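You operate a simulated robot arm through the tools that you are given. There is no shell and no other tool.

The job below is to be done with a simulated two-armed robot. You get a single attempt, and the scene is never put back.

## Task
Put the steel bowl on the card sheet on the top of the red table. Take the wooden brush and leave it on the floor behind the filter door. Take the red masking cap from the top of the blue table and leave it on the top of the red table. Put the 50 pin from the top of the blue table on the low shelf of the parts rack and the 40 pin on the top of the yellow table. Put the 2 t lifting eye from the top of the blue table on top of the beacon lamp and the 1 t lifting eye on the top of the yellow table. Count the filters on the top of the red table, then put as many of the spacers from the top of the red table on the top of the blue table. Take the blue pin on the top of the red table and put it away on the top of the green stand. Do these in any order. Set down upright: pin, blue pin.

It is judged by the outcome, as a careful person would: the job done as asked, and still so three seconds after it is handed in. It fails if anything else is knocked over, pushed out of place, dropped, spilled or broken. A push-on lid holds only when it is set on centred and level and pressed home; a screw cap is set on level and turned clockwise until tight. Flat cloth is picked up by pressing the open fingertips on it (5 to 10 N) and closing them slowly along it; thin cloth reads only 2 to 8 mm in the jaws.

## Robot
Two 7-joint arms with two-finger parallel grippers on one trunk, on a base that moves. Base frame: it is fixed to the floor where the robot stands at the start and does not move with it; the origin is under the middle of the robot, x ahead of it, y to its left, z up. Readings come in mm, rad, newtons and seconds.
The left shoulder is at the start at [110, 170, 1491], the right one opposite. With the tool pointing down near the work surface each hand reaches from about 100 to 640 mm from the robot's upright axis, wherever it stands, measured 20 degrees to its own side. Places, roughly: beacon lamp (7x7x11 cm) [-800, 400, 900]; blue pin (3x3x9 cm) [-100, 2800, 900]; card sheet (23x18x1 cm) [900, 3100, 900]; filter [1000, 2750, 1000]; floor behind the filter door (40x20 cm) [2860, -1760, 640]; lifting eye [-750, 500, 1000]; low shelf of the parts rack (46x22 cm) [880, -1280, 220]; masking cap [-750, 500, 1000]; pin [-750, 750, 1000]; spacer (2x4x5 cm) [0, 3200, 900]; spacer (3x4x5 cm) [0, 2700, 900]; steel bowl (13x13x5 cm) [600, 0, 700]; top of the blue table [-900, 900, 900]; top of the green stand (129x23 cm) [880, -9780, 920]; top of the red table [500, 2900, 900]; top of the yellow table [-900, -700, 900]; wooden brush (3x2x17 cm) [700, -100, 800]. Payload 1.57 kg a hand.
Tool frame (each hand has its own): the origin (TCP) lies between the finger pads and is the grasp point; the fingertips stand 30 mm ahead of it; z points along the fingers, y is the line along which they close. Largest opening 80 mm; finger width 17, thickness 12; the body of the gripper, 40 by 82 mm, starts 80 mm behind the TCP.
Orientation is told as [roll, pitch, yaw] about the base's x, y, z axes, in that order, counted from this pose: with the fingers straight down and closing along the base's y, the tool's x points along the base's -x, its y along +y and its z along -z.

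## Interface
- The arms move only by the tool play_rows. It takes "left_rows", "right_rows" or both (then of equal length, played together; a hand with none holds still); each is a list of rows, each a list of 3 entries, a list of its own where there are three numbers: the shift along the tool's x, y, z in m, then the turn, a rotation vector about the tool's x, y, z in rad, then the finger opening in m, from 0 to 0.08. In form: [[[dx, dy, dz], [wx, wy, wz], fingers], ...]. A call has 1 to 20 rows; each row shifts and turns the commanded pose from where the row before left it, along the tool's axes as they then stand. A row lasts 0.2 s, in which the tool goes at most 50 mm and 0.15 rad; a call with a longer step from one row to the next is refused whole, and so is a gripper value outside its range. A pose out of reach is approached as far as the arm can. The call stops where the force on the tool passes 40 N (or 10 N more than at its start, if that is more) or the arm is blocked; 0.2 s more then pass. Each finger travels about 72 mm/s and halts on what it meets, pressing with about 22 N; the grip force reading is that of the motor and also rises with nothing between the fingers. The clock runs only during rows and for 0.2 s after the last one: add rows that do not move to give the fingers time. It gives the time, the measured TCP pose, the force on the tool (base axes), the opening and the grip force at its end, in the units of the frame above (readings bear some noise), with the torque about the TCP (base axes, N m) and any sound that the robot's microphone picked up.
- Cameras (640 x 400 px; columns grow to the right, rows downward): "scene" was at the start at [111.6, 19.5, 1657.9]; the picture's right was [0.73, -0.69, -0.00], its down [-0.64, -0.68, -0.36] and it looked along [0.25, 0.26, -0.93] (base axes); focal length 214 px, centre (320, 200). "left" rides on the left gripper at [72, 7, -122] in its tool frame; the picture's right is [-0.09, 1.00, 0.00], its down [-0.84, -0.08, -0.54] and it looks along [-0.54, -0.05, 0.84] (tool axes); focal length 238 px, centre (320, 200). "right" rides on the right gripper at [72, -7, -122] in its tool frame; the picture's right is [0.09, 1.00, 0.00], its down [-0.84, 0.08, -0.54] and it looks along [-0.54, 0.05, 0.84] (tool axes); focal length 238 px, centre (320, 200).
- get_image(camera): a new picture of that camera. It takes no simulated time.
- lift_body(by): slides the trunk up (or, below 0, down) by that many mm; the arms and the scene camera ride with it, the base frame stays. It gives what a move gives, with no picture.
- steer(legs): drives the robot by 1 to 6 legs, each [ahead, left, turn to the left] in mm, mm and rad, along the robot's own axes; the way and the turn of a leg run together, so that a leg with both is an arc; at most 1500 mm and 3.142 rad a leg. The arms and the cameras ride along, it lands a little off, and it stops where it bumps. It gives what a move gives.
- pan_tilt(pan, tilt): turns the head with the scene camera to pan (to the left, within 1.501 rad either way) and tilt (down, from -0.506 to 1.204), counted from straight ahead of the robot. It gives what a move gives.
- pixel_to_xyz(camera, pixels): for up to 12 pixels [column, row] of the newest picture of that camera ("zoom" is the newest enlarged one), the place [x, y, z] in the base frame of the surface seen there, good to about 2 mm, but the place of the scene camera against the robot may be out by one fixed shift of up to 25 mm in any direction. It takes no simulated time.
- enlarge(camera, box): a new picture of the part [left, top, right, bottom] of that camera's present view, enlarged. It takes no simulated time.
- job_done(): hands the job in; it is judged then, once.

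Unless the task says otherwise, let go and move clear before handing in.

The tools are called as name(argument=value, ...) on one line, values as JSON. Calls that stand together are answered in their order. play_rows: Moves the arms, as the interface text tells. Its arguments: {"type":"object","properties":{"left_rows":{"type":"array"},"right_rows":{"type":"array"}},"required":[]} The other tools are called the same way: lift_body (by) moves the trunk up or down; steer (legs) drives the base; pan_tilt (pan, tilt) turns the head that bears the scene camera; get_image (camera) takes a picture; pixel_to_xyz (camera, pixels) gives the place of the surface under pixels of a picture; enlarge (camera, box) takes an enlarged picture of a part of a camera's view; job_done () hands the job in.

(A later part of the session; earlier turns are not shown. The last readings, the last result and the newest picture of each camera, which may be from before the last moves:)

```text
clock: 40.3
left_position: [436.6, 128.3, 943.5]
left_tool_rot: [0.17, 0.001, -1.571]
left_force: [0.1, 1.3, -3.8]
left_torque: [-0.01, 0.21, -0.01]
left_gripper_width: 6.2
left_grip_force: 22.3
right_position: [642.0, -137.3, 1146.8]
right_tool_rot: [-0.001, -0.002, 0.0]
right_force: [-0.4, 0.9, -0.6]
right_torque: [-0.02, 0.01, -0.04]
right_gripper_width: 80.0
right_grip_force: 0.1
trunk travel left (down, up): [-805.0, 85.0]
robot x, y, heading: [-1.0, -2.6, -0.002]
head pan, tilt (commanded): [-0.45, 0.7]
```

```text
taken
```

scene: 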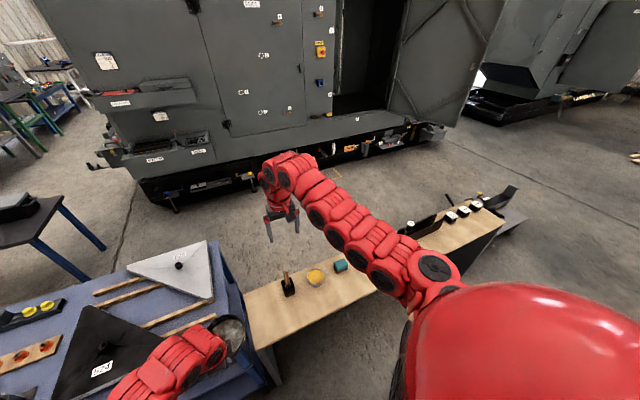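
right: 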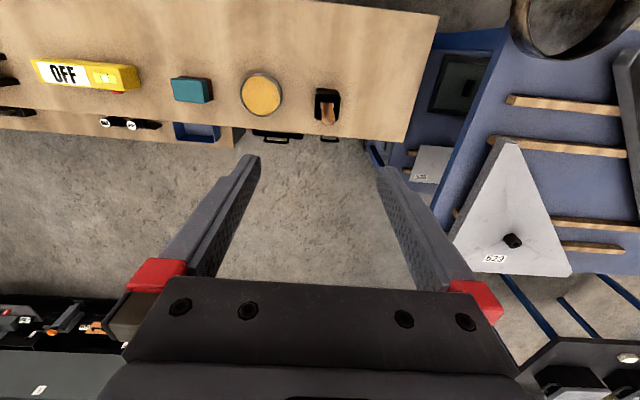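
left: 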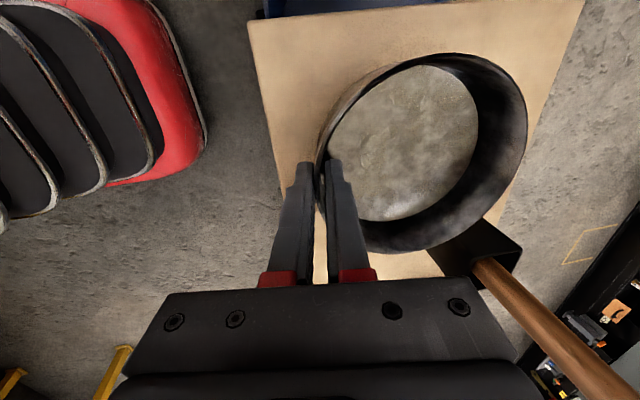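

The right arm appears straight from the head's viewpoint; I'll measure heights along it to see how the elbow is bent.

pixel_to_xyz(camera="scene", pixels=[[440, 270], [420, 280], [405, 255], [385, 285], [385, 240], [355, 250], [350, 215], [325, 205], [300, 180], [285, 165], [268, 180], [275, 205]])

enlarge(camera="scene", box=[240, 130, 480, 320])

```text
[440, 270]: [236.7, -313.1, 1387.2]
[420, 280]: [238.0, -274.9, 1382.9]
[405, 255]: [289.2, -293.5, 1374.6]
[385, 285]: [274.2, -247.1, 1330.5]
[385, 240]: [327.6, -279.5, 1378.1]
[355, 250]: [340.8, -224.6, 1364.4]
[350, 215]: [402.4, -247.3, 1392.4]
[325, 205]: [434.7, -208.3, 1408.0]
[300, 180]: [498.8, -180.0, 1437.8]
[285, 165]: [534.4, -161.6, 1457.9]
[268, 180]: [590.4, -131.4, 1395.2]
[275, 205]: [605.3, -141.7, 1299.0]
```

```text
2.11 times, centred on (360, 225) of scene
```

zoom: 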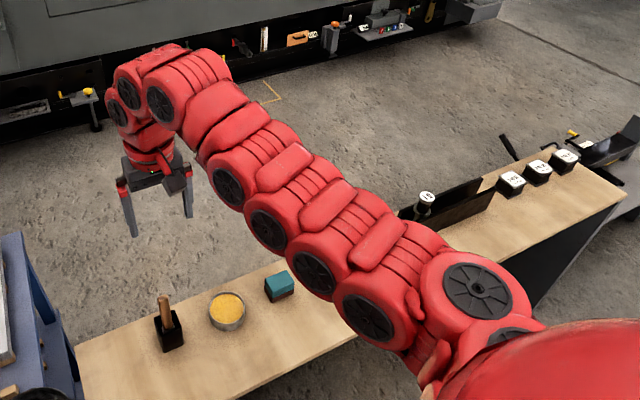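

The forearm rises to the wrist (elbow-down posture), so the wrist bend limit blocks moves at this height; farther out it should ease. I'll go outward first, then sweep down.

play_rows(right_rows=[[[-0.025, 0, 0], [0, 0, 0], 0.08], [[-0.025, 0, 0], [0, 0, 0], 0.08], [[-0.025, 0, 0], [0, 0, 0], 0.08], [[-0.025, 0, 0], [0, 0, 0], 0.08], [[-0.02, 0, 0], [0, 0, 0], 0.08], [[0, 0, 0.02], [0, 0, 0], 0.08], [[0, 0, 0.02], [0, 0, 0], 0.08], [[0, 0, 0.02], [0, 0, 0], 0.08], [[0, 0, 0.02], [0, 0, 0], 0.08], [[0, 0, 0.02], [0, 0, 0], 0.08], [[0, 0, 0.02], [0, 0, 0], 0.08]])

```text
clock: 42.7
left_position: [435.3, 128.5, 944.6]
left_tool_rot: [0.17, 0.0, -1.571]
left_force: [0.5, -1.1, -4.2]
left_torque: [0.01, 0.24, -0.01]
left_gripper_width: 5.8
left_grip_force: 21.6
right_position: [722.0, -139.1, 1024.7]
right_tool_rot: [0.001, 0.002, 0.0]
right_force: [0.4, 0.9, 1.2]
right_torque: [0.01, 0.01, -0.03]
right_gripper_width: 80.0
right_grip_force: 0.0
right hand out of reach, approached as far as the arm can: row 4, 5, 10
trunk travel left (down, up): [-805.0, 85.0]
robot x, y, heading: [-3.3, 0.5, 0.001]
head pan, tilt (commanded): [-0.45, 0.7]
```

The right arm is free again at (722,-139,1025). I'll continue inward and down to view the handle.

play_rows(right_rows=[[[0.02, 0, 0.012], [0, 0, 0], 0.08], [[0.02, 0, 0.012], [0, 0, 0], 0.08], [[0.02, 0, 0.012], [0, 0, 0], 0.08], [[0.02, 0, 0.012], [0, 0, 0], 0.08], [[0.02, 0, 0.012], [0, 0, 0], 0.08], [[0.02, 0, 0], [0, 0, 0], 0.08], [[0, 0, 0], [0, 0, 0], 0.08]])

get_image(camera="right")

```text
clock: 44.3
left_position: [437.1, 127.9, 943.8]
left_tool_rot: [0.17, -0.001, -1.573]
left_force: [0.0, -0.4, -4.3]
left_torque: [0.01, 0.26, -0.02]
left_gripper_width: 6.0
left_grip_force: 22.4
right_position: [603.1, -138.3, 965.3]
right_tool_rot: [0.0, 0.001, 0.001]
right_force: [0.5, 0.6, 0.3]
right_torque: [0.0, 0.04, 0.01]
right_gripper_width: 79.7
right_grip_force: 0.1
trunk travel left (down, up): [-805.0, 85.0]
robot x, y, heading: [-2.1, -1.4, -0.003]
head pan, tilt (commanded): [-0.45, 0.7]
```

```text
taken
```

right: 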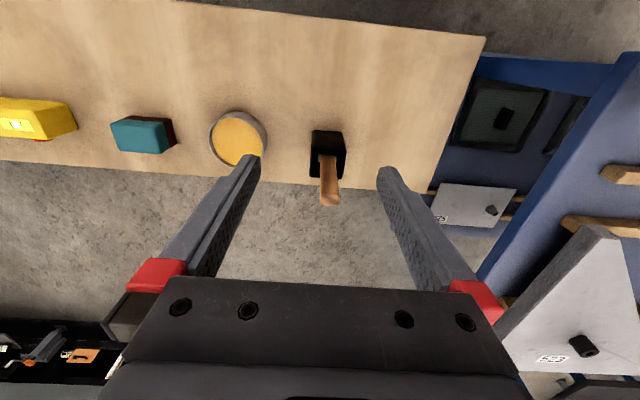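

The handle is clearly in view at (328,180). I'll localise its tip, sides and base.

enlarge(camera="right", box=[290, 115, 370, 215])

pixel_to_xyz(camera="right", pixels=[[329, 201], [330, 196], [329, 188], [328, 175], [328, 165], [327, 158], [321, 180], [336, 180], [315, 140], [340, 140], [327, 135], [327, 175]])

```text
4.00 times, centred on (330, 165) of right
```

zoom: 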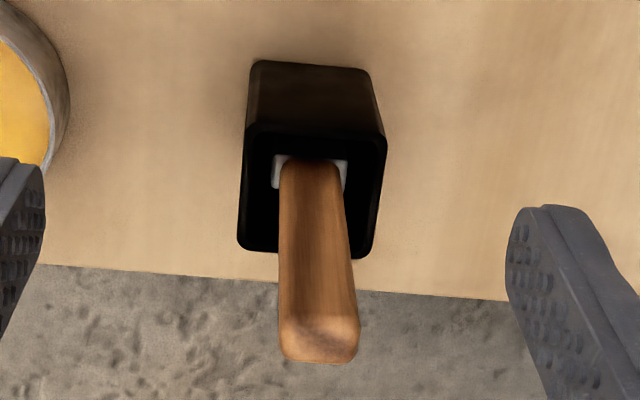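

```text
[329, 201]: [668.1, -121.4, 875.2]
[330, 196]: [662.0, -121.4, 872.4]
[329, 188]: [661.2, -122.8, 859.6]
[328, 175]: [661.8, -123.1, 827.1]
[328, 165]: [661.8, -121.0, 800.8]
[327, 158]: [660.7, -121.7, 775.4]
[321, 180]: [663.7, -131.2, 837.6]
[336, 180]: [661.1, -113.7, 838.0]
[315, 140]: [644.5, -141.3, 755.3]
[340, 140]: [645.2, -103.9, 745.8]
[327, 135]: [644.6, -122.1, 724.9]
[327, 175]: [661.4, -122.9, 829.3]
```

Handle axis is about (667,-122), 20 mm wide in y, top z≈875. I'll pitch the right tool to horizontal (pointing ahead) here, so the brush can be gripped side-on.

play_rows(right_rows=[[[0, 0, -0.02], [0, 0, 0], 0.08], [[0, 0, 0], [0, -0.1428, 0], 0.08], [[0, 0, 0], [0, -0.1428, 0], 0.08], [[0, 0, 0], [0, -0.1428, 0], 0.08], [[0, 0, 0], [0, -0.1428, 0], 0.08], [[0, 0, 0], [0, -0.1428, 0], 0.08], [[0, 0, 0], [0, -0.1428, 0], 0.08], [[0, 0, 0], [0, -0.1428, 0], 0.08], [[0, 0, 0], [0, -0.1428, 0], 0.08], [[0, 0, 0], [0, -0.1428, 0], 0.08], [[0, 0, 0], [0, -0.1428, 0], 0.08], [[0, 0, 0], [0, -0.1428, 0], 0.08], [[0, 0, 0], [0, 0, 0], 0.08]])

get_image(camera="scene")

```text
clock: 47.1
left_position: [435.1, 128.7, 944.3]
left_tool_rot: [0.168, -0.001, -1.571]
left_force: [0.3, -1.2, -2.9]
left_torque: [0.01, 0.3, -0.01]
left_gripper_width: 6.0
left_grip_force: 22.3
right_position: [602.3, -140.0, 985.0]
right_tool_rot: [2.975, -1.569, -2.975]
right_force: [0.1, -0.7, -0.2]
right_torque: [0.02, 0.02, -0.02]
right_gripper_width: 79.8
right_grip_force: 0.1
trunk travel left (down, up): [-805.0, 85.0]
robot x, y, heading: [-0.7, -2.1, 0.002]
head pan, tilt (commanded): [-0.45, 0.7]
```

```text
taken
```

scene: 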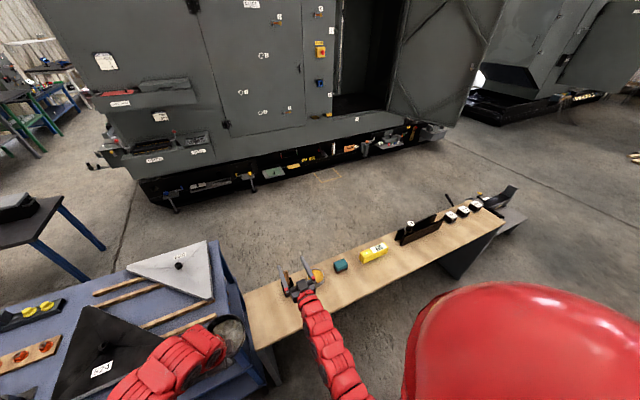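

The right hand is horizontal at (602,-140,985). I'll back the robot 150 mm so both arms have room, then lower the trunk.

steer(legs=[[-150, 0, 0]])

lift_body(by=-150)

get_image(camera="right")

get_image(camera="left")

```text
clock: 48.5
left_position: [285.3, 126.7, 944.2]
left_tool_rot: [0.167, 0.002, -1.577]
left_force: [0.2, 0.7, -4.0]
left_torque: [0.01, 0.24, -0.01]
left_gripper_width: 6.2
left_grip_force: 22.2
right_position: [451.4, -142.7, 983.5]
right_tool_rot: [-0.084, -1.571, 0.08]
right_force: [-0.3, 0.7, -0.9]
right_torque: [-0.04, 0.02, -0.02]
right_gripper_width: 80.0
right_grip_force: 0.0
trunk travel left (down, up): [-805.0, 85.0]
robot x, y, heading: [-153.8, -1.4, -0.004]
head pan, tilt (commanded): [-0.45, 0.7]
```

```text
clock: 50.2
left_position: [283.3, 127.3, 795.2]
left_tool_rot: [0.167, 0.001, -1.575]
left_force: [0.0, -0.2, -4.9]
left_torque: [0.03, 0.23, -0.02]
left_gripper_width: 6.1
left_grip_force: 21.6
right_position: [449.7, -142.3, 834.3]
right_tool_rot: [-0.261, -1.57, 0.259]
right_force: [0.2, -0.4, -0.9]
right_torque: [-0.02, 0.0, -0.01]
right_gripper_width: 80.0
right_grip_force: 0.2
trunk travel left (down, up): [-655.0, 235.0]
robot x, y, heading: [-153.1, -0.8, 0.002]
head pan, tilt (commanded): [-0.45, 0.7]
```

```text
taken
```

right: 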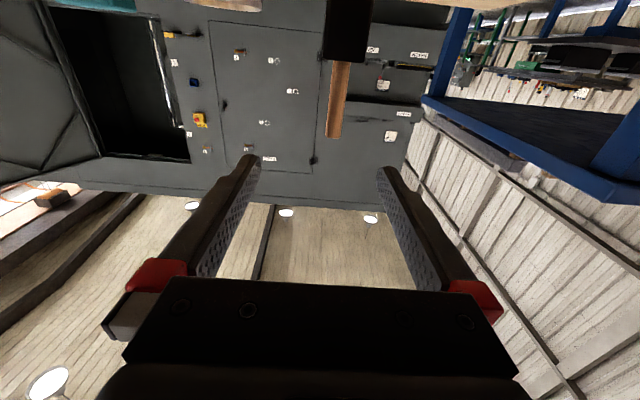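

```text
taken
```

left: 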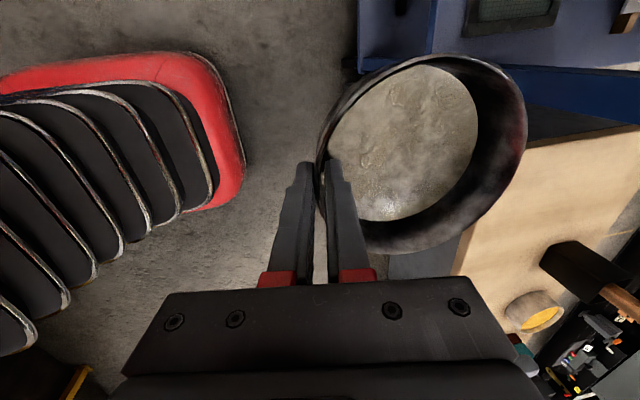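

The handle hangs into the right camera's view at (337,100) (picture is upside down). I'll raise the right hand 120 mm, then lower the trunk another 150 mm for reach.

play_rows(right_rows=[[[-0.03, 0.005, 0], [0, 0, 0], 0.08], [[-0.03, 0.005, 0], [0, 0, 0], 0.08], [[-0.03, 0.005, 0], [0, 0, 0], 0.08], [[-0.03, 0.005, 0], [0, 0, 0], 0.08], [[0, 0, 0], [0, 0, 0], 0.08]])

lift_body(by=-150)

```text
clock: 51.4
left_position: [284.5, 126.7, 793.9]
left_tool_rot: [0.168, 0.001, -1.576]
left_force: [0.1, -0.4, -4.3]
left_torque: [0.02, 0.26, -0.03]
left_gripper_width: 5.9
left_grip_force: 21.6
right_position: [450.4, -123.3, 954.8]
right_tool_rot: [-0.355, -1.568, 0.352]
right_force: [0.0, 0.2, -0.2]
right_torque: [0.0, -0.03, 0.0]
right_gripper_width: 79.8
right_grip_force: 0.0
trunk travel left (down, up): [-655.0, 235.0]
robot x, y, heading: [-147.9, -1.0, 0.0]
head pan, tilt (commanded): [-0.45, 0.7]
```

```text
clock: 53.1
left_position: [283.9, 126.8, 645.2]
left_tool_rot: [0.171, 0.002, -1.576]
left_force: [0.5, 0.1, -3.7]
left_torque: [0.0, 0.2, 0.02]
left_gripper_width: 6.1
left_grip_force: 22.4
right_position: [450.5, -122.9, 804.4]
right_tool_rot: [-0.127, -1.572, 0.122]
right_force: [0.9, -0.1, -0.1]
right_torque: [-0.03, 0.02, 0.01]
right_gripper_width: 80.0
right_grip_force: 0.1
trunk travel left (down, up): [-505.0, 385.0]
robot x, y, heading: [-151.3, 1.7, -0.004]
head pan, tilt (commanded): [-0.45, 0.7]
```

The right hand is lined up at (450,-123,804). I'll raise to z≈826 and advance to put the handle between the pads.

play_rows(right_rows=[[[-0.022, 0.001, 0], [0, 0, 0], 0.08], [[0, 0, 0.035], [0, 0, 0], 0.08], [[0, 0, 0.035], [0, 0, 0], 0.08], [[0, 0, 0.035], [0, 0, 0], 0.08], [[0, 0, 0.035], [0, 0, 0], 0.08], [[0, 0, 0.03], [0, 0, 0], 0.08], [[0, 0, 0], [0, 0, 0], 0.08]])

get_image(camera="right")

get_image(camera="scene")

```text
clock: 54.8
left_position: [284.1, 127.2, 644.6]
left_tool_rot: [0.171, 0.001, -1.575]
left_force: [-0.7, -0.2, -4.2]
left_torque: [0.03, 0.27, 0.0]
left_gripper_width: 5.9
left_grip_force: 22.1
right_position: [623.1, -125.0, 825.9]
right_tool_rot: [0.133, -1.571, -0.139]
right_force: [0.3, -0.1, -0.2]
right_torque: [-0.01, -0.03, 0.0]
right_gripper_width: 80.1
right_grip_force: 0.0
trunk travel left (down, up): [-505.0, 385.0]
robot x, y, heading: [-152.6, 1.2, -0.002]
head pan, tilt (commanded): [-0.45, 0.7]
```

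```text
taken
```

right: 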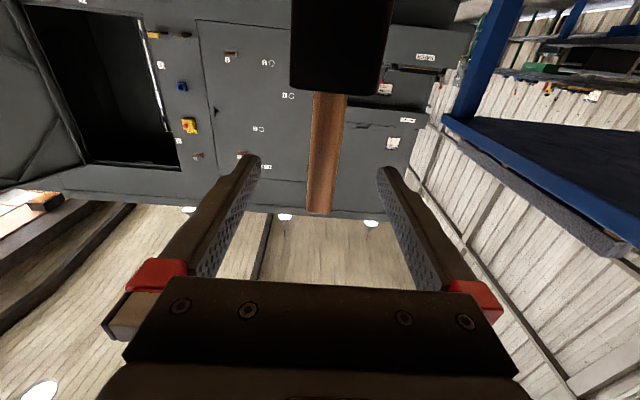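

```text
taken
```

scene: 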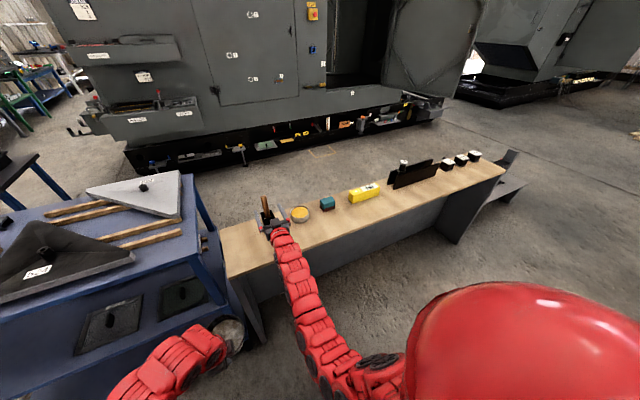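

The handle is between the fingertips (column 325). I'll advance the last 44 mm and close.

play_rows(right_rows=[[[0, 0.002, 0.022], [0, 0, 0], 0.08], [[0, 0, 0.022], [0, 0, 0], 0.08], [[0, 0, 0], [0, 0, 0], 0.06], [[0, 0, 0], [0, 0, 0], 0.04], [[0, 0, 0], [0, 0, 0], 0.02], [[0, 0, 0], [0, 0, 0], 0.0], [[0, 0, 0], [0, 0, 0], 0.0], [[0, 0, 0], [0, 0, 0], 0.0]])

get_image(camera="right")

```text
clock: 56.5
left_position: [284.4, 127.3, 644.4]
left_tool_rot: [0.169, -0.001, -1.574]
left_force: [0.4, 0.7, -3.9]
left_torque: [-0.01, 0.19, 0.01]
left_gripper_width: 6.0
left_grip_force: 22.0
right_position: [666.4, -122.6, 823.9]
right_tool_rot: [-0.115, -1.569, 0.111]
right_force: [1.4, -0.8, 0.4]
right_torque: [0.01, 0.0, 0.02]
right_gripper_width: 21.5
right_grip_force: 22.1
trunk travel left (down, up): [-505.0, 385.0]
robot x, y, heading: [-153.0, 0.7, 0.001]
head pan, tilt (commanded): [-0.45, 0.7]
```

```text
taken
```

right: 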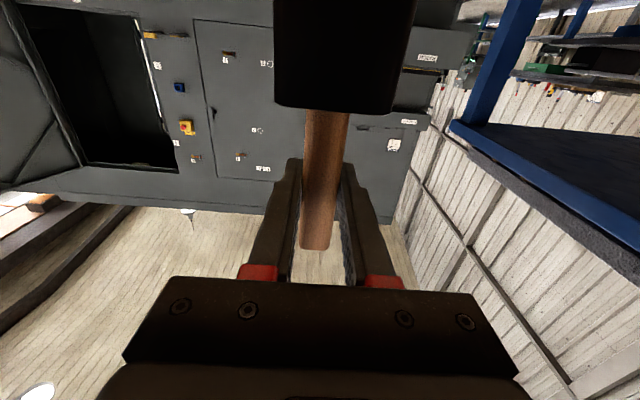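

The handle is gripped (21.5 mm, 22 N). I'll lift it straight up out of the holder.

play_rows(right_rows=[[[-0.005, 0, 0], [0, 0, 0], 0.0], [[-0.01, 0, 0], [0, 0, 0], 0.0], [[-0.015, 0, 0], [0, 0, 0], 0.0], [[-0.02, 0, 0], [0, 0, 0], 0.0], [[-0.02, 0, 0], [0, 0, 0], 0.0], [[-0.02, 0, 0], [0, 0, 0], 0.0], [[-0.02, 0, 0], [0, 0, 0], 0.0], [[0, 0, 0], [0, 0, 0], 0.0]])

get_image(camera="right")

enlarge(camera="scene", box=[200, 130, 400, 260])

```text
clock: 58.4
left_position: [284.3, 126.7, 644.2]
left_tool_rot: [0.168, -0.001, -1.575]
left_force: [0.4, -0.6, -3.7]
left_torque: [0.0, 0.24, -0.01]
left_gripper_width: 6.3
left_grip_force: 21.6
right_position: [662.3, -122.1, 936.3]
right_tool_rot: [0.724, -1.572, -0.727]
right_force: [-0.3, -0.4, -0.3]
right_torque: [0.01, -0.01, 0.01]
right_gripper_width: 21.3
right_grip_force: 22.6
trunk travel left (down, up): [-505.0, 385.0]
robot x, y, heading: [-151.1, 0.7, -0.003]
head pan, tilt (commanded): [-0.45, 0.7]
```

```text
taken
```

right: 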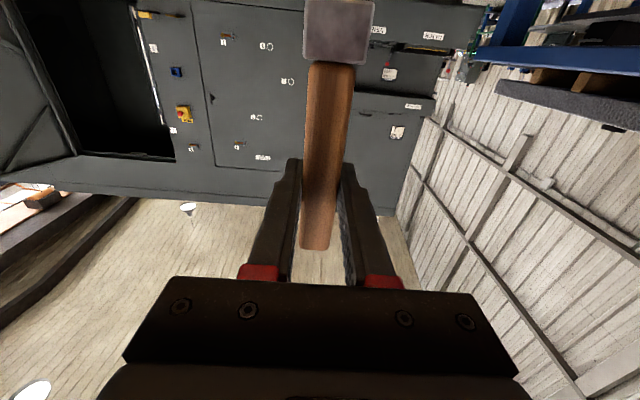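

```text
3.08 times, centred on (300, 195) of scene
```

zoom: 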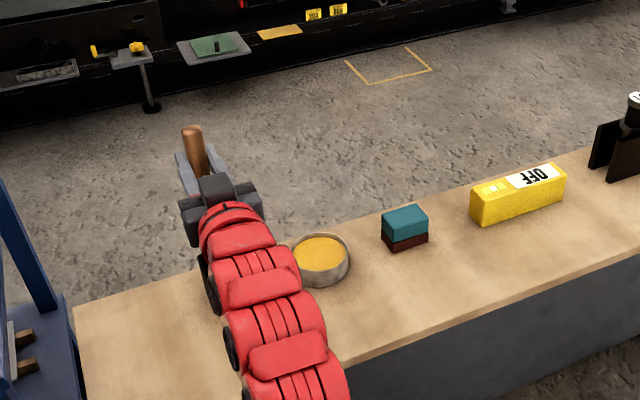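

The brush is out of its holder and held well. I'll draw the right hand back, then survey the surroundings to plan the drive.

play_rows(right_rows=[[[-0.01, 0, -0.03], [0, 0, 0], 0.0], [[-0.01, 0, -0.04], [0, 0, 0], 0.0], [[0, 0, -0.04], [0, 0, 0], 0.0], [[0, 0, -0.04], [0, 0, 0], 0.0], [[0, 0, -0.03], [0, 0, 0], 0.0], [[0, 0, 0], [0, 0, 0], 0.0]])

pan_tilt(pan=-1.0, tilt=0.5)

get_image(camera="scene")

```text
clock: 59.8
left_position: [284.9, 128.1, 644.3]
left_tool_rot: [0.168, 0.0, -1.576]
left_force: [-1.2, -0.5, -3.3]
left_torque: [0.02, 0.24, -0.02]
left_gripper_width: 6.1
left_grip_force: 22.0
right_position: [492.4, -120.9, 954.9]
right_tool_rot: [-0.369, -1.569, 0.365]
right_force: [-0.7, 0.6, -1.2]
right_torque: [-0.02, 0.02, 0.01]
right_gripper_width: 21.0
right_grip_force: 22.4
right hand out of reach, approached as far as the arm can: row 5
trunk travel left (down, up): [-505.0, 385.0]
robot x, y, heading: [-154.0, -0.0, -0.002]
head pan, tilt (commanded): [-0.45, 0.7]
```

```text
clock: 60.7
left_position: [285.1, 127.3, 644.0]
left_tool_rot: [0.17, 0.001, -1.577]
left_force: [-0.7, 0.1, -4.6]
left_torque: [0.01, 0.21, 0.05]
left_gripper_width: 6.0
left_grip_force: 22.2
right_position: [493.4, -120.6, 955.2]
right_tool_rot: [-0.175, -1.571, 0.171]
right_force: [0.2, 0.6, -0.5]
right_torque: [0.03, -0.02, 0.0]
right_gripper_width: 20.9
right_grip_force: 22.0
trunk travel left (down, up): [-505.0, 385.0]
robot x, y, heading: [-153.6, 0.5, -0.003]
head pan, tilt (commanded): [-1.0, 0.499]
```

```text
taken
```

scene: 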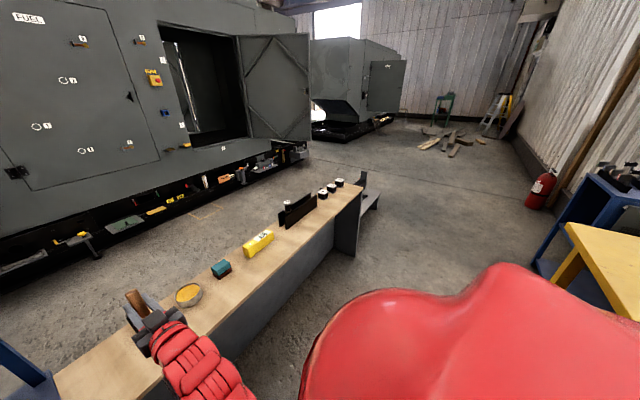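

The closed door is labelled FUEL, the open doorway is beyond it. I'll take coordinates of obstacles along the way round the bench's right end.

pixel_to_xyz(camera="scene", pixels=[[361, 187], [345, 252], [355, 255], [378, 195], [365, 215], [308, 140], [240, 135], [260, 170], [98, 255], [540, 205], [567, 224], [440, 148]])

enlarge(camera="scene", box=[160, 120, 420, 280])

```text
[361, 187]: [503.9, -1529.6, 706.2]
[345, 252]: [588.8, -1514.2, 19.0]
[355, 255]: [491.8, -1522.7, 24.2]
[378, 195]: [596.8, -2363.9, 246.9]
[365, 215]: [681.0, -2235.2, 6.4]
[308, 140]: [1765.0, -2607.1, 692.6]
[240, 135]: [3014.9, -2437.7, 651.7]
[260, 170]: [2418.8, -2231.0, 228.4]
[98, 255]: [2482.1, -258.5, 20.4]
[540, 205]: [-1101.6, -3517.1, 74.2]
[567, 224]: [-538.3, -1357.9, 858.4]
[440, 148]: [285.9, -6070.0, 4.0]
```

```text
2.46 times, centred on (290, 200) of scene
```

zoom: 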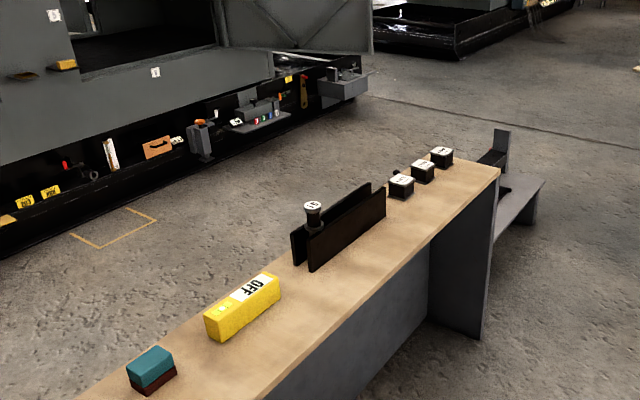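

The bench ends at y≈-1510 and a low bench reaches y≈-2400; the open door's tip is near (1765,-2607). Now I'll look at the left side for an alternative way round.

pan_tilt(pan=0.75, tilt=0.45)

get_image(camera="scene")

pan_tilt(pan=1.5, tilt=0.45)

get_image(camera="scene")

```text
clock: 62.5
left_position: [283.7, 127.5, 644.2]
left_tool_rot: [0.171, 0.0, -1.576]
left_force: [0.2, 0.3, -4.3]
left_torque: [0.03, 0.21, 0.0]
left_gripper_width: 6.0
left_grip_force: 21.6
right_position: [492.7, -119.9, 955.1]
right_tool_rot: [-0.219, -1.57, 0.213]
right_force: [-0.6, 0.5, -1.0]
right_torque: [-0.01, -0.01, -0.02]
right_gripper_width: 20.9
right_grip_force: 22.3
trunk travel left (down, up): [-505.0, 385.0]
robot x, y, heading: [-154.3, 1.5, -0.005]
head pan, tilt (commanded): [0.75, 0.45]
```

```text
taken
```

scene: 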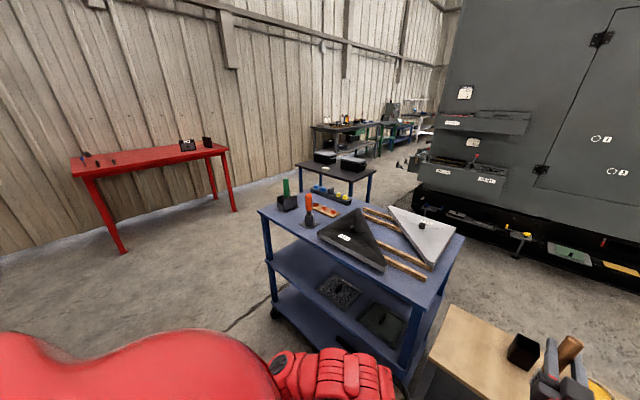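

```text
clock: 63.6
left_position: [283.9, 127.4, 644.6]
left_tool_rot: [0.169, 0.0, -1.576]
left_force: [0.2, 0.4, -4.0]
left_torque: [-0.01, 0.18, 0.03]
left_gripper_width: 6.3
left_grip_force: 22.1
right_position: [493.0, -120.3, 956.3]
right_tool_rot: [-0.245, -1.571, 0.242]
right_force: [0.1, 0.2, -0.4]
right_torque: [-0.02, 0.03, -0.01]
right_gripper_width: 21.4
right_grip_force: 22.1
trunk travel left (down, up): [-505.0, 385.0]
robot x, y, heading: [-151.2, 2.6, -0.004]
head pan, tilt (commanded): [1.499, 0.45]
```

```text
taken
```

scene: 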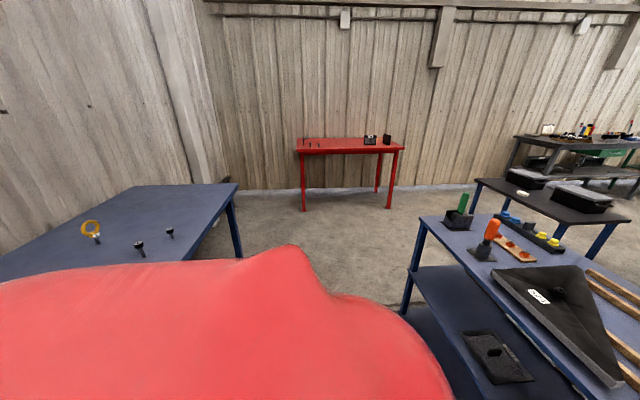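

The red table is straight left against the wall at (350,145), and the blue table at lower left with a lifting eye (90,228) and two pins. I'll measure their positions.

pixel_to_xyz(camera="scene", pixels=[[299, 151], [403, 149], [312, 139], [390, 137], [303, 209], [388, 207], [236, 186], [145, 188], [422, 219], [480, 180], [595, 250], [240, 255]])

enlarge(camera="scene", box=[280, 120, 420, 215])

enlarge(camera="scene", box=[0, 170, 260, 300])

```text
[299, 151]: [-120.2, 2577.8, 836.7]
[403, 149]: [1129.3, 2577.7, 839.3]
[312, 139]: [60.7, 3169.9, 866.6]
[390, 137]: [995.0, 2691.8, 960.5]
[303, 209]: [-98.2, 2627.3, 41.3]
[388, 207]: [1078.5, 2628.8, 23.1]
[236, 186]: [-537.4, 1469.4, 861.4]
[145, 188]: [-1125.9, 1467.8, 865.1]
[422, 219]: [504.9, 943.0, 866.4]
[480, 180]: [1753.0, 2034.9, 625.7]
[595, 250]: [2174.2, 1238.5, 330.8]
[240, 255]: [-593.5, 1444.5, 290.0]
```

```text
4.21 times, centred on (350, 168) of scene
```

zoom: 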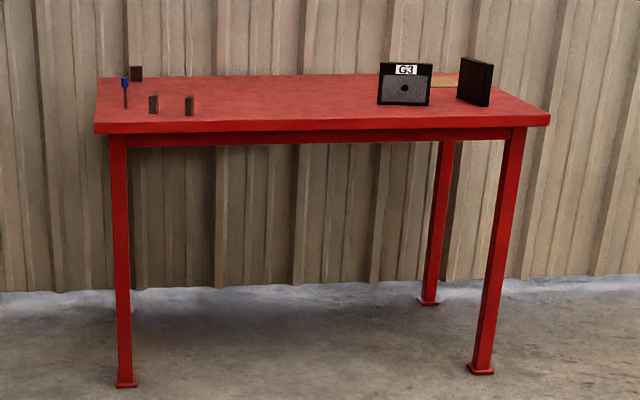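

```text
2.46 times, centred on (130, 235) of scene
```

zoom: 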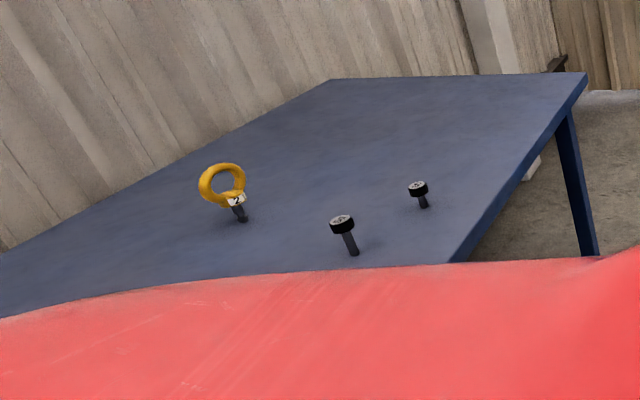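

The red table top spans x≈-120..1130, y≥2578, with 3 spacers, a blue pin, two black filters visible and the tan card behind them. I'll raise the trunk again, turn left and drive up the aisle toward it.

lift_body(by=290)

pixel_to_xyz(camera="left", pixels=[[243, 150], [200, 60], [235, 190], [150, 70], [210, 130], [60, 80]])

get_image(camera="left")

```text
clock: 66.5
left_position: [284.0, 127.5, 933.8]
left_tool_rot: [0.169, 0.0, -1.576]
left_force: [-0.1, 0.6, -4.5]
left_torque: [0.0, 0.24, 0.0]
left_gripper_width: 6.1
left_grip_force: 22.3
right_position: [492.7, -119.9, 1245.5]
right_tool_rot: [-0.227, -1.573, 0.224]
right_force: [0.3, 0.1, -0.6]
right_torque: [-0.02, 0.01, -0.01]
right_gripper_width: 21.0
right_grip_force: 22.1
trunk travel left (down, up): [-795.0, 95.0]
robot x, y, heading: [-151.4, 0.4, -0.001]
head pan, tilt (commanded): [1.499, 0.45]
```

```text
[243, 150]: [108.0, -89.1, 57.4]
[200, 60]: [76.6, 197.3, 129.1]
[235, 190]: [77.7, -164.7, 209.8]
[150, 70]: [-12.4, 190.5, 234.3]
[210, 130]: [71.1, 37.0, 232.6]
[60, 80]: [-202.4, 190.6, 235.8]
```

```text
taken
```

left: 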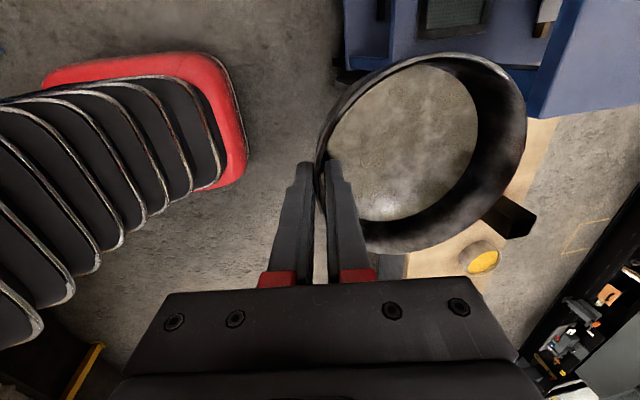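

The base is about 520 x 460 mm and 235 mm high. Everything held is now above table height, so I'll turn left 90° and go up the aisle centre (x≈-20).

steer(legs=[[0, 0, 1.571]])

pan_tilt(pan=0, tilt=0.6)

get_image(camera="scene")

```text
clock: 70.7
left_position: [-276.6, 436.8, 934.3]
left_tool_rot: [0.169, -0.001, -0.003]
left_force: [-0.2, 0.6, -3.9]
left_torque: [-0.23, 0.0, 0.0]
left_gripper_width: 6.2
left_grip_force: 21.6
right_position: [-30.9, 645.3, 1245.4]
right_tool_rot: [-0.231, -1.572, 1.797]
right_force: [0.3, -0.3, -1.0]
right_torque: [-0.01, 0.02, -0.03]
right_gripper_width: 21.1
right_grip_force: 22.0
trunk travel left (down, up): [-795.0, 95.0]
robot x, y, heading: [-153.3, 1.9, 1.567]
head pan, tilt (commanded): [1.499, 0.45]
```

```text
clock: 72.3
left_position: [-277.4, 435.6, 933.2]
left_tool_rot: [0.171, 0.001, -0.007]
left_force: [-0.3, 0.4, -4.4]
left_torque: [-0.24, 0.0, -0.02]
left_gripper_width: 5.8
left_grip_force: 22.0
right_position: [-30.1, 643.8, 1244.0]
right_tool_rot: [-0.359, -1.57, 1.924]
right_force: [-0.6, -0.1, -0.5]
right_torque: [-0.02, -0.02, 0.02]
right_gripper_width: 21.0
right_grip_force: 21.6
trunk travel left (down, up): [-795.0, 95.0]
robot x, y, heading: [-152.6, -0.7, 1.559]
head pan, tilt (commanded): [0.0, 0.6]
```

```text
taken
```

scene: 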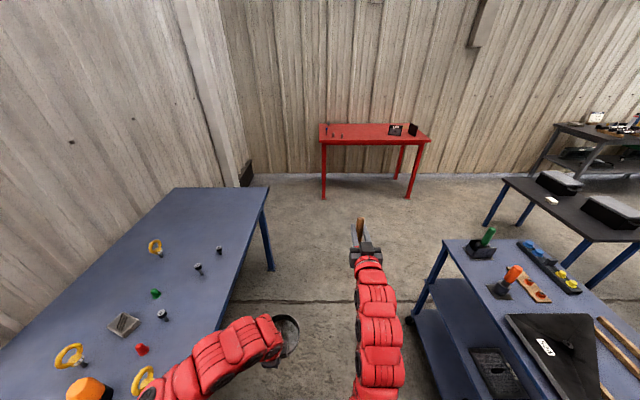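

Now the blue table shows: lifting eyes at (155,246), (68,355), (143,380), pins at (199,267), (219,250), (162,314), a green cap (155,293), a red cap (141,349) and the orange lamp (90,388). I'll zoom in.

enlarge(camera="scene", box=[40, 280, 240, 400])

enlarge(camera="scene", box=[120, 215, 260, 310])

enlarge(camera="scene", box=[310, 100, 440, 180])

```text
3.20 times, centred on (140, 340) of scene
```

zoom: 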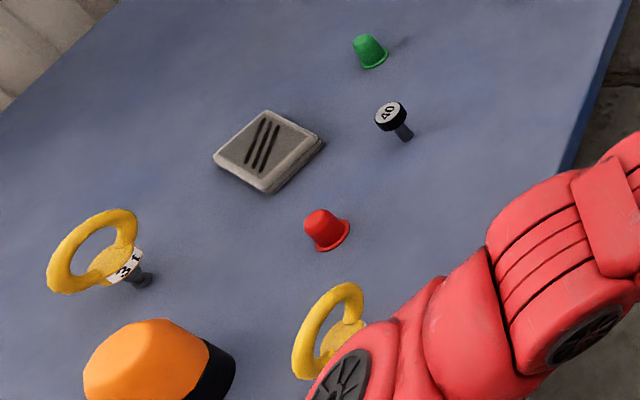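

```text
4.21 times, centred on (190, 262) of scene
```

zoom: 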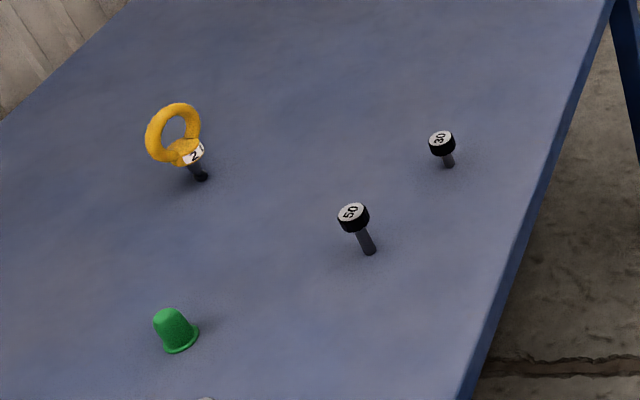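

```text
4.92 times, centred on (375, 140) of scene
```

zoom: 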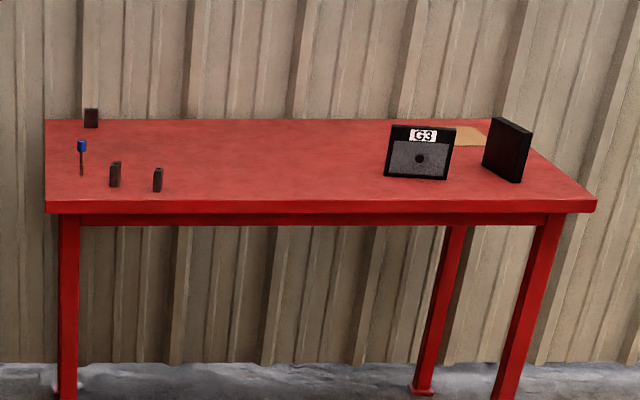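

Pins read 50, 30 and 40; the eyes read 2 t and 3 t, with the third (likely 1 t) near the lamp. On the red table I count two filters so far and three spacers. I'll drive on up the aisle.

steer(legs=[[0, -130, 0], [1400, 0, 0]])

get_image(camera="scene")

```text
clock: 80.3
left_position: [-178.4, 1853.9, 933.8]
left_tool_rot: [0.169, 0.0, 0.033]
left_force: [-1.3, 0.6, -3.2]
left_torque: [-0.25, -0.03, 0.0]
left_gripper_width: 6.4
left_grip_force: 21.5
right_position: [60.3, 2072.3, 1245.1]
right_tool_rot: [-0.277, -1.571, 1.881]
right_force: [0.0, 0.3, 0.3]
right_torque: [-0.01, -0.01, -0.04]
right_gripper_width: 20.9
right_grip_force: 21.5
trunk travel left (down, up): [-795.0, 95.0]
robot x, y, heading: [-34.3, 1426.6, 1.605]
head pan, tilt (commanded): [0.0, 0.6]
```

```text
taken
```

scene: 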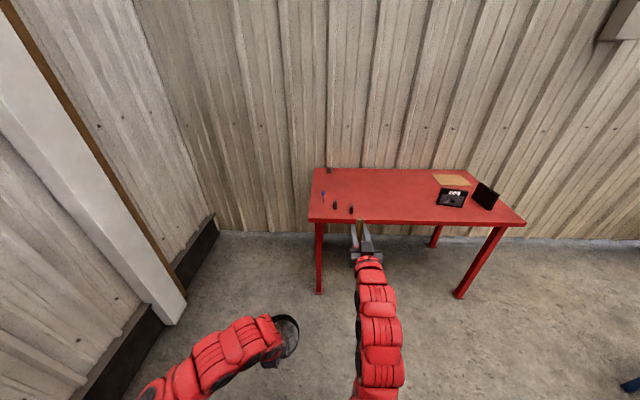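

The red table is now close, with the card at (450,180). I'll zoom in and measure the card, filters and items.

enlarge(camera="scene", box=[400, 160, 540, 250])

pixel_to_xyz(camera="zoom", pixels=[[151, 68], [283, 68], [180, 118], [305, 115], [200, 180], [310, 180], [315, 130], [345, 105], [430, 220], [470, 165], [575, 290], [300, 50]])

```text
4.44 times, centred on (470, 205) of scene
```

zoom: 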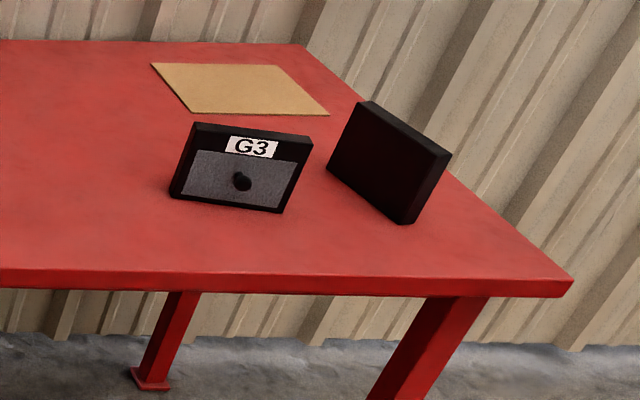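

```text
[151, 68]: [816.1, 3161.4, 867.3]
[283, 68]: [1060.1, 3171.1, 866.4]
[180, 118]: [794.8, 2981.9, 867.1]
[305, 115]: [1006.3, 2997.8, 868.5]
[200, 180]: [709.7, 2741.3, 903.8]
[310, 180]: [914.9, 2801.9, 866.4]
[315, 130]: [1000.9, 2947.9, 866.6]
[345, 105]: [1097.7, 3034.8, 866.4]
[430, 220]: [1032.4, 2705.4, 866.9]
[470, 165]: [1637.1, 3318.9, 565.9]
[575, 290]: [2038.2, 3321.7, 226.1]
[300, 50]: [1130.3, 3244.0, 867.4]
```

The card centre reads about (920,3080) uncorrected. To free space for the left hand, I'll bring the right hand lower, pitch it tool-down again (brush then lies horizontal) and fold it to the right side.

play_rows(right_rows=[[[0.025, 0, -0.004], [0, 0, 0], 0.0], [[0.025, 0, -0.004], [0, 0, 0], 0.0], [[0.025, 0, -0.004], [0, 0, 0], 0.0], [[0.025, 0, -0.004], [0, 0, 0], 0.0], [[0.025, 0, -0.004], [0, 0, 0], 0.0], [[0.025, 0, -0.004], [0, 0, 0], 0.0], [[0.025, 0, -0.004], [0, 0, 0], 0.0], [[0.025, 0, -0.004], [0, 0, 0], 0.0], [[0.025, 0, -0.004], [0, 0, 0], 0.0], [[0.025, 0, 0], [0, 0, 0], 0.0]])

play_rows(right_rows=[[[0, 0, 0], [0, 0.1428, 0], 0.0], [[0, 0, 0], [0, 0.1428, 0], 0.0], [[0, 0, 0], [0, 0.1428, 0], 0.0], [[0, 0, 0], [0, 0.1428, 0], 0.0], [[0, 0, 0], [0, 0.1428, 0], 0.0], [[0, 0, 0], [0, 0.1428, 0], 0.0], [[0, 0, 0], [0, 0.1428, 0], 0.0], [[0, 0, 0], [0, 0.1428, 0], 0.0], [[0, 0, 0], [0, 0.1428, 0], 0.0], [[0, 0, 0], [0, 0.1428, 0], 0.0], [[0, 0, 0], [0, 0.1428, 0], 0.0], [[0, 0, 0], [0, 0, 0], 0.0]])

```text
clock: 82.5
left_position: [-178.2, 1854.0, 934.6]
left_tool_rot: [0.17, 0.001, 0.034]
left_force: [-0.4, 0.1, -3.4]
left_torque: [-0.25, 0.02, 0.01]
left_gripper_width: 6.0
left_grip_force: 21.6
right_position: [62.9, 2034.5, 993.6]
right_tool_rot: [0.016, -1.568, 1.59]
right_force: [0.2, 0.8, -0.3]
right_torque: [0.01, 0.03, 0.0]
right_gripper_width: 21.2
right_grip_force: 22.4
trunk travel left (down, up): [-795.0, 95.0]
robot x, y, heading: [-36.3, 1422.1, 1.605]
head pan, tilt (commanded): [0.0, 0.6]
```

```text
clock: 85.1
left_position: [-179.1, 1854.3, 934.0]
left_tool_rot: [0.171, 0.001, 0.032]
left_force: [-1.4, -0.1, -4.6]
left_torque: [-0.22, -0.03, -0.02]
left_gripper_width: 6.2
left_grip_force: 22.1
right_position: [61.8, 2035.1, 995.2]
right_tool_rot: [0.0, 0.0, 1.604]
right_force: [-0.2, -1.1, -1.0]
right_torque: [0.03, -0.01, -0.01]
right_gripper_width: 21.0
right_grip_force: 21.5
trunk travel left (down, up): [-795.0, 95.0]
robot x, y, heading: [-37.5, 1423.9, 1.606]
head pan, tilt (commanded): [0.0, 0.6]
```

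Right hand is tool-down again. I'll fold it back and to the right.

play_rows(right_rows=[[[0.02, -0.02, 0.005], [0, 0, 0], 0.0], [[0.02, -0.02, 0.005], [0, 0, 0], 0.0], [[0.02, -0.02, 0.005], [0, 0, 0], 0.0], [[0.02, -0.02, 0.005], [0, 0, 0], 0.0], [[0.02, -0.02, 0.005], [0, 0, 0], 0.0], [[0.02, -0.02, 0.005], [0, 0, 0], 0.0], [[0.02, -0.02, 0.005], [0, 0, 0], 0.0], [[0.02, -0.02, 0.005], [0, 0, 0], 0.0], [[0.02, -0.02, 0], [0, 0, 0], 0.0], [[0, 0, 0], [0, 0, 0], 0.0]])

get_image(camera="scene")

get_image(camera="right")

```text
clock: 87.3
left_position: [-178.7, 1854.8, 934.7]
left_tool_rot: [0.169, 0.001, 0.035]
left_force: [-0.1, -0.1, -3.7]
left_torque: [-0.26, -0.02, -0.01]
left_gripper_width: 6.0
left_grip_force: 21.8
right_position: [244.9, 1863.3, 956.7]
right_tool_rot: [0.0, -0.001, 1.603]
right_force: [-0.4, 0.6, 0.0]
right_torque: [0.03, 0.02, 0.02]
right_gripper_width: 21.1
right_grip_force: 22.2
trunk travel left (down, up): [-795.0, 95.0]
robot x, y, heading: [-34.6, 1422.8, 1.6]
head pan, tilt (commanded): [0.0, 0.6]
```

```text
taken
```

scene: 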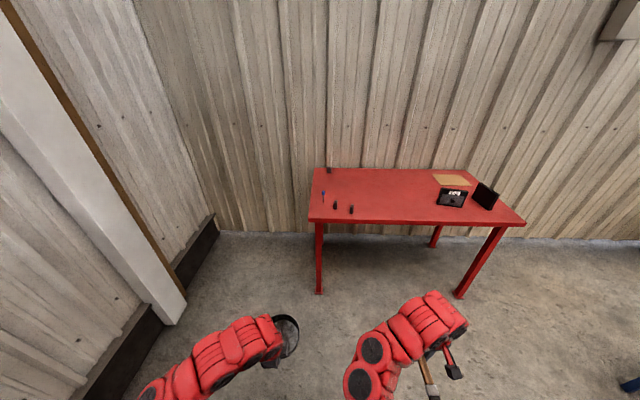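

```text
taken
```

right: 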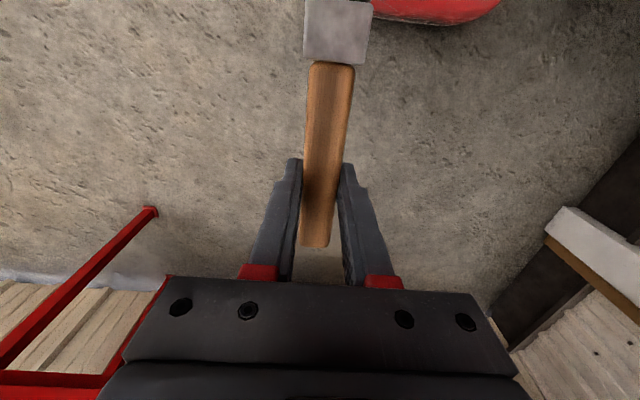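

Both hands are folded in front. Before going close to the table I'll check how far the trunk column sticks out ahead, using the left camera.

get_image(camera="left")

pixel_to_xyz(camera="left", pixels=[[245, 150], [210, 150], [180, 150], [140, 150], [100, 170], [60, 200], [40, 240], [30, 300], [160, 120], [120, 210], [80, 250], [20, 340]])

```text
taken
```

left: 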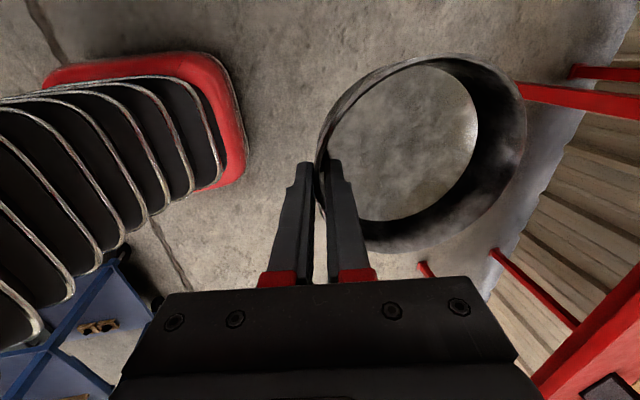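

```text
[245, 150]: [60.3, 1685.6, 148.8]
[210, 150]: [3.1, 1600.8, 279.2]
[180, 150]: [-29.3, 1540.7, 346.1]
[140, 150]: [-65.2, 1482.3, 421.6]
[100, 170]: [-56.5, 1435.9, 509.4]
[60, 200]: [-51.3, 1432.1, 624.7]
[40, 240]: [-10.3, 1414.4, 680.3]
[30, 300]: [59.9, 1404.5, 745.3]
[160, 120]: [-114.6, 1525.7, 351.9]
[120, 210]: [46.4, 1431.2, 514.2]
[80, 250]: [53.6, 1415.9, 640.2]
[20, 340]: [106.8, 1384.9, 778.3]
```

The trunk leans back (front surface near the axis at table height), so the base's 262 mm is the limit. Approaching the card from the table's right end looks best, so I'll look to the right for the black table's position.

pan_tilt(pan=-0.9, tilt=0.5)

get_image(camera="scene")

```text
clock: 88.5
left_position: [-178.2, 1853.6, 934.1]
left_tool_rot: [0.169, -0.001, 0.032]
left_force: [-1.2, 0.2, -4.2]
left_torque: [-0.19, -0.03, 0.01]
left_gripper_width: 6.2
left_grip_force: 22.4
right_position: [245.7, 1862.5, 956.8]
right_tool_rot: [0.001, -0.001, 1.604]
right_force: [-1.0, -0.1, -0.7]
right_torque: [0.01, -0.02, 0.01]
right_gripper_width: 21.1
right_grip_force: 21.9
trunk travel left (down, up): [-795.0, 95.0]
robot x, y, heading: [-35.4, 1420.3, 1.597]
head pan, tilt (commanded): [-0.901, 0.499]
```

```text
taken
```

scene: 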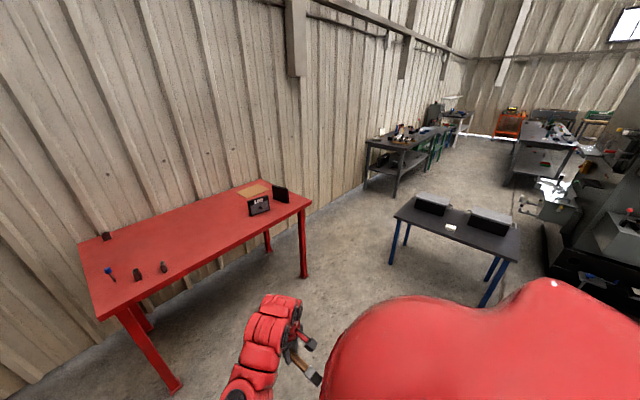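

pixel_to_xyz(camera="scene", pixels=[[397, 218], [515, 258], [428, 195], [517, 228], [390, 263], [482, 305], [307, 203], [306, 277], [368, 187], [397, 195], [268, 250], [310, 205]])

enlarge(camera="scene", box=[70, 160, 330, 320])

```text
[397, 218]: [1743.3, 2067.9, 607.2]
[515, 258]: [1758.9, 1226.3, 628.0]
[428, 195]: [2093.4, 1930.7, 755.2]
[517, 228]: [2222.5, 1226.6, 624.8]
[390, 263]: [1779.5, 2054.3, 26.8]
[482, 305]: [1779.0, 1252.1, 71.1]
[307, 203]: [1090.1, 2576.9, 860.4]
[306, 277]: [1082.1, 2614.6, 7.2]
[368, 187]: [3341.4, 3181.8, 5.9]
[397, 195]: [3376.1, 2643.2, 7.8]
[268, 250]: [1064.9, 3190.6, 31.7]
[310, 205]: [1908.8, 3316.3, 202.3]
```

```text
2.46 times, centred on (200, 240) of scene
```

zoom: 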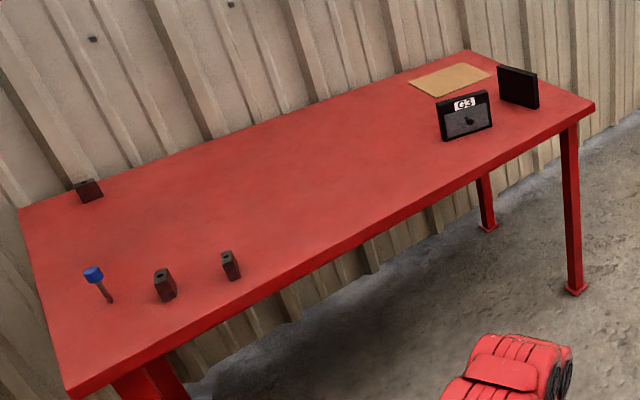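

The black table occupies x 1743–2230, y 1226–2068, leaving room at the red table's right end. I'll draw the right hand nearer the centre, then drive right along the aisle.

play_rows(right_rows=[[[0.012, 0.026, 0], [0, 0, 0], 0.0], [[0.012, 0.026, 0], [0, 0, 0], 0.0], [[0.012, 0.026, 0], [0, 0, 0], 0.0], [[0.012, 0.026, 0], [0, 0, 0], 0.0], [[0.012, 0.026, 0], [0, 0, 0], 0.0], [[0, 0, 0], [0, 0, 0], 0.0]])

steer(legs=[[50, -1290, 0]])

```text
clock: 89.9
left_position: [-179.0, 1854.1, 935.1]
left_tool_rot: [0.169, -0.001, 0.034]
left_force: [-0.2, -0.6, -3.7]
left_torque: [-0.24, -0.04, 0.01]
left_gripper_width: 6.1
left_grip_force: 22.0
right_position: [161.3, 1824.7, 953.7]
right_tool_rot: [0.001, 0.003, 1.602]
right_force: [-0.2, -1.1, -0.2]
right_torque: [0.03, 0.01, -0.03]
right_gripper_width: 21.1
right_grip_force: 22.0
right hand out of reach, approached as far as the arm can: row 4, 5
trunk travel left (down, up): [-795.0, 95.0]
robot x, y, heading: [-35.2, 1422.8, 1.604]
head pan, tilt (commanded): [-0.901, 0.499]
```

```text
clock: 96.3
left_position: [1063.8, 1961.2, 935.2]
left_tool_rot: [0.171, 0.001, 0.059]
left_force: [-0.3, -1.0, -4.3]
left_torque: [-0.24, 0.01, 0.01]
left_gripper_width: 6.3
left_grip_force: 21.9
right_position: [1403.4, 1939.8, 954.6]
right_tool_rot: [0.0, 0.004, 1.632]
right_force: [0.5, -0.2, -0.9]
right_torque: [0.04, 0.01, 0.0]
right_gripper_width: 21.0
right_grip_force: 22.2
trunk travel left (down, up): [-795.0, 95.0]
robot x, y, heading: [1219.5, 1532.8, 1.631]
head pan, tilt (commanded): [-0.901, 0.499]
```

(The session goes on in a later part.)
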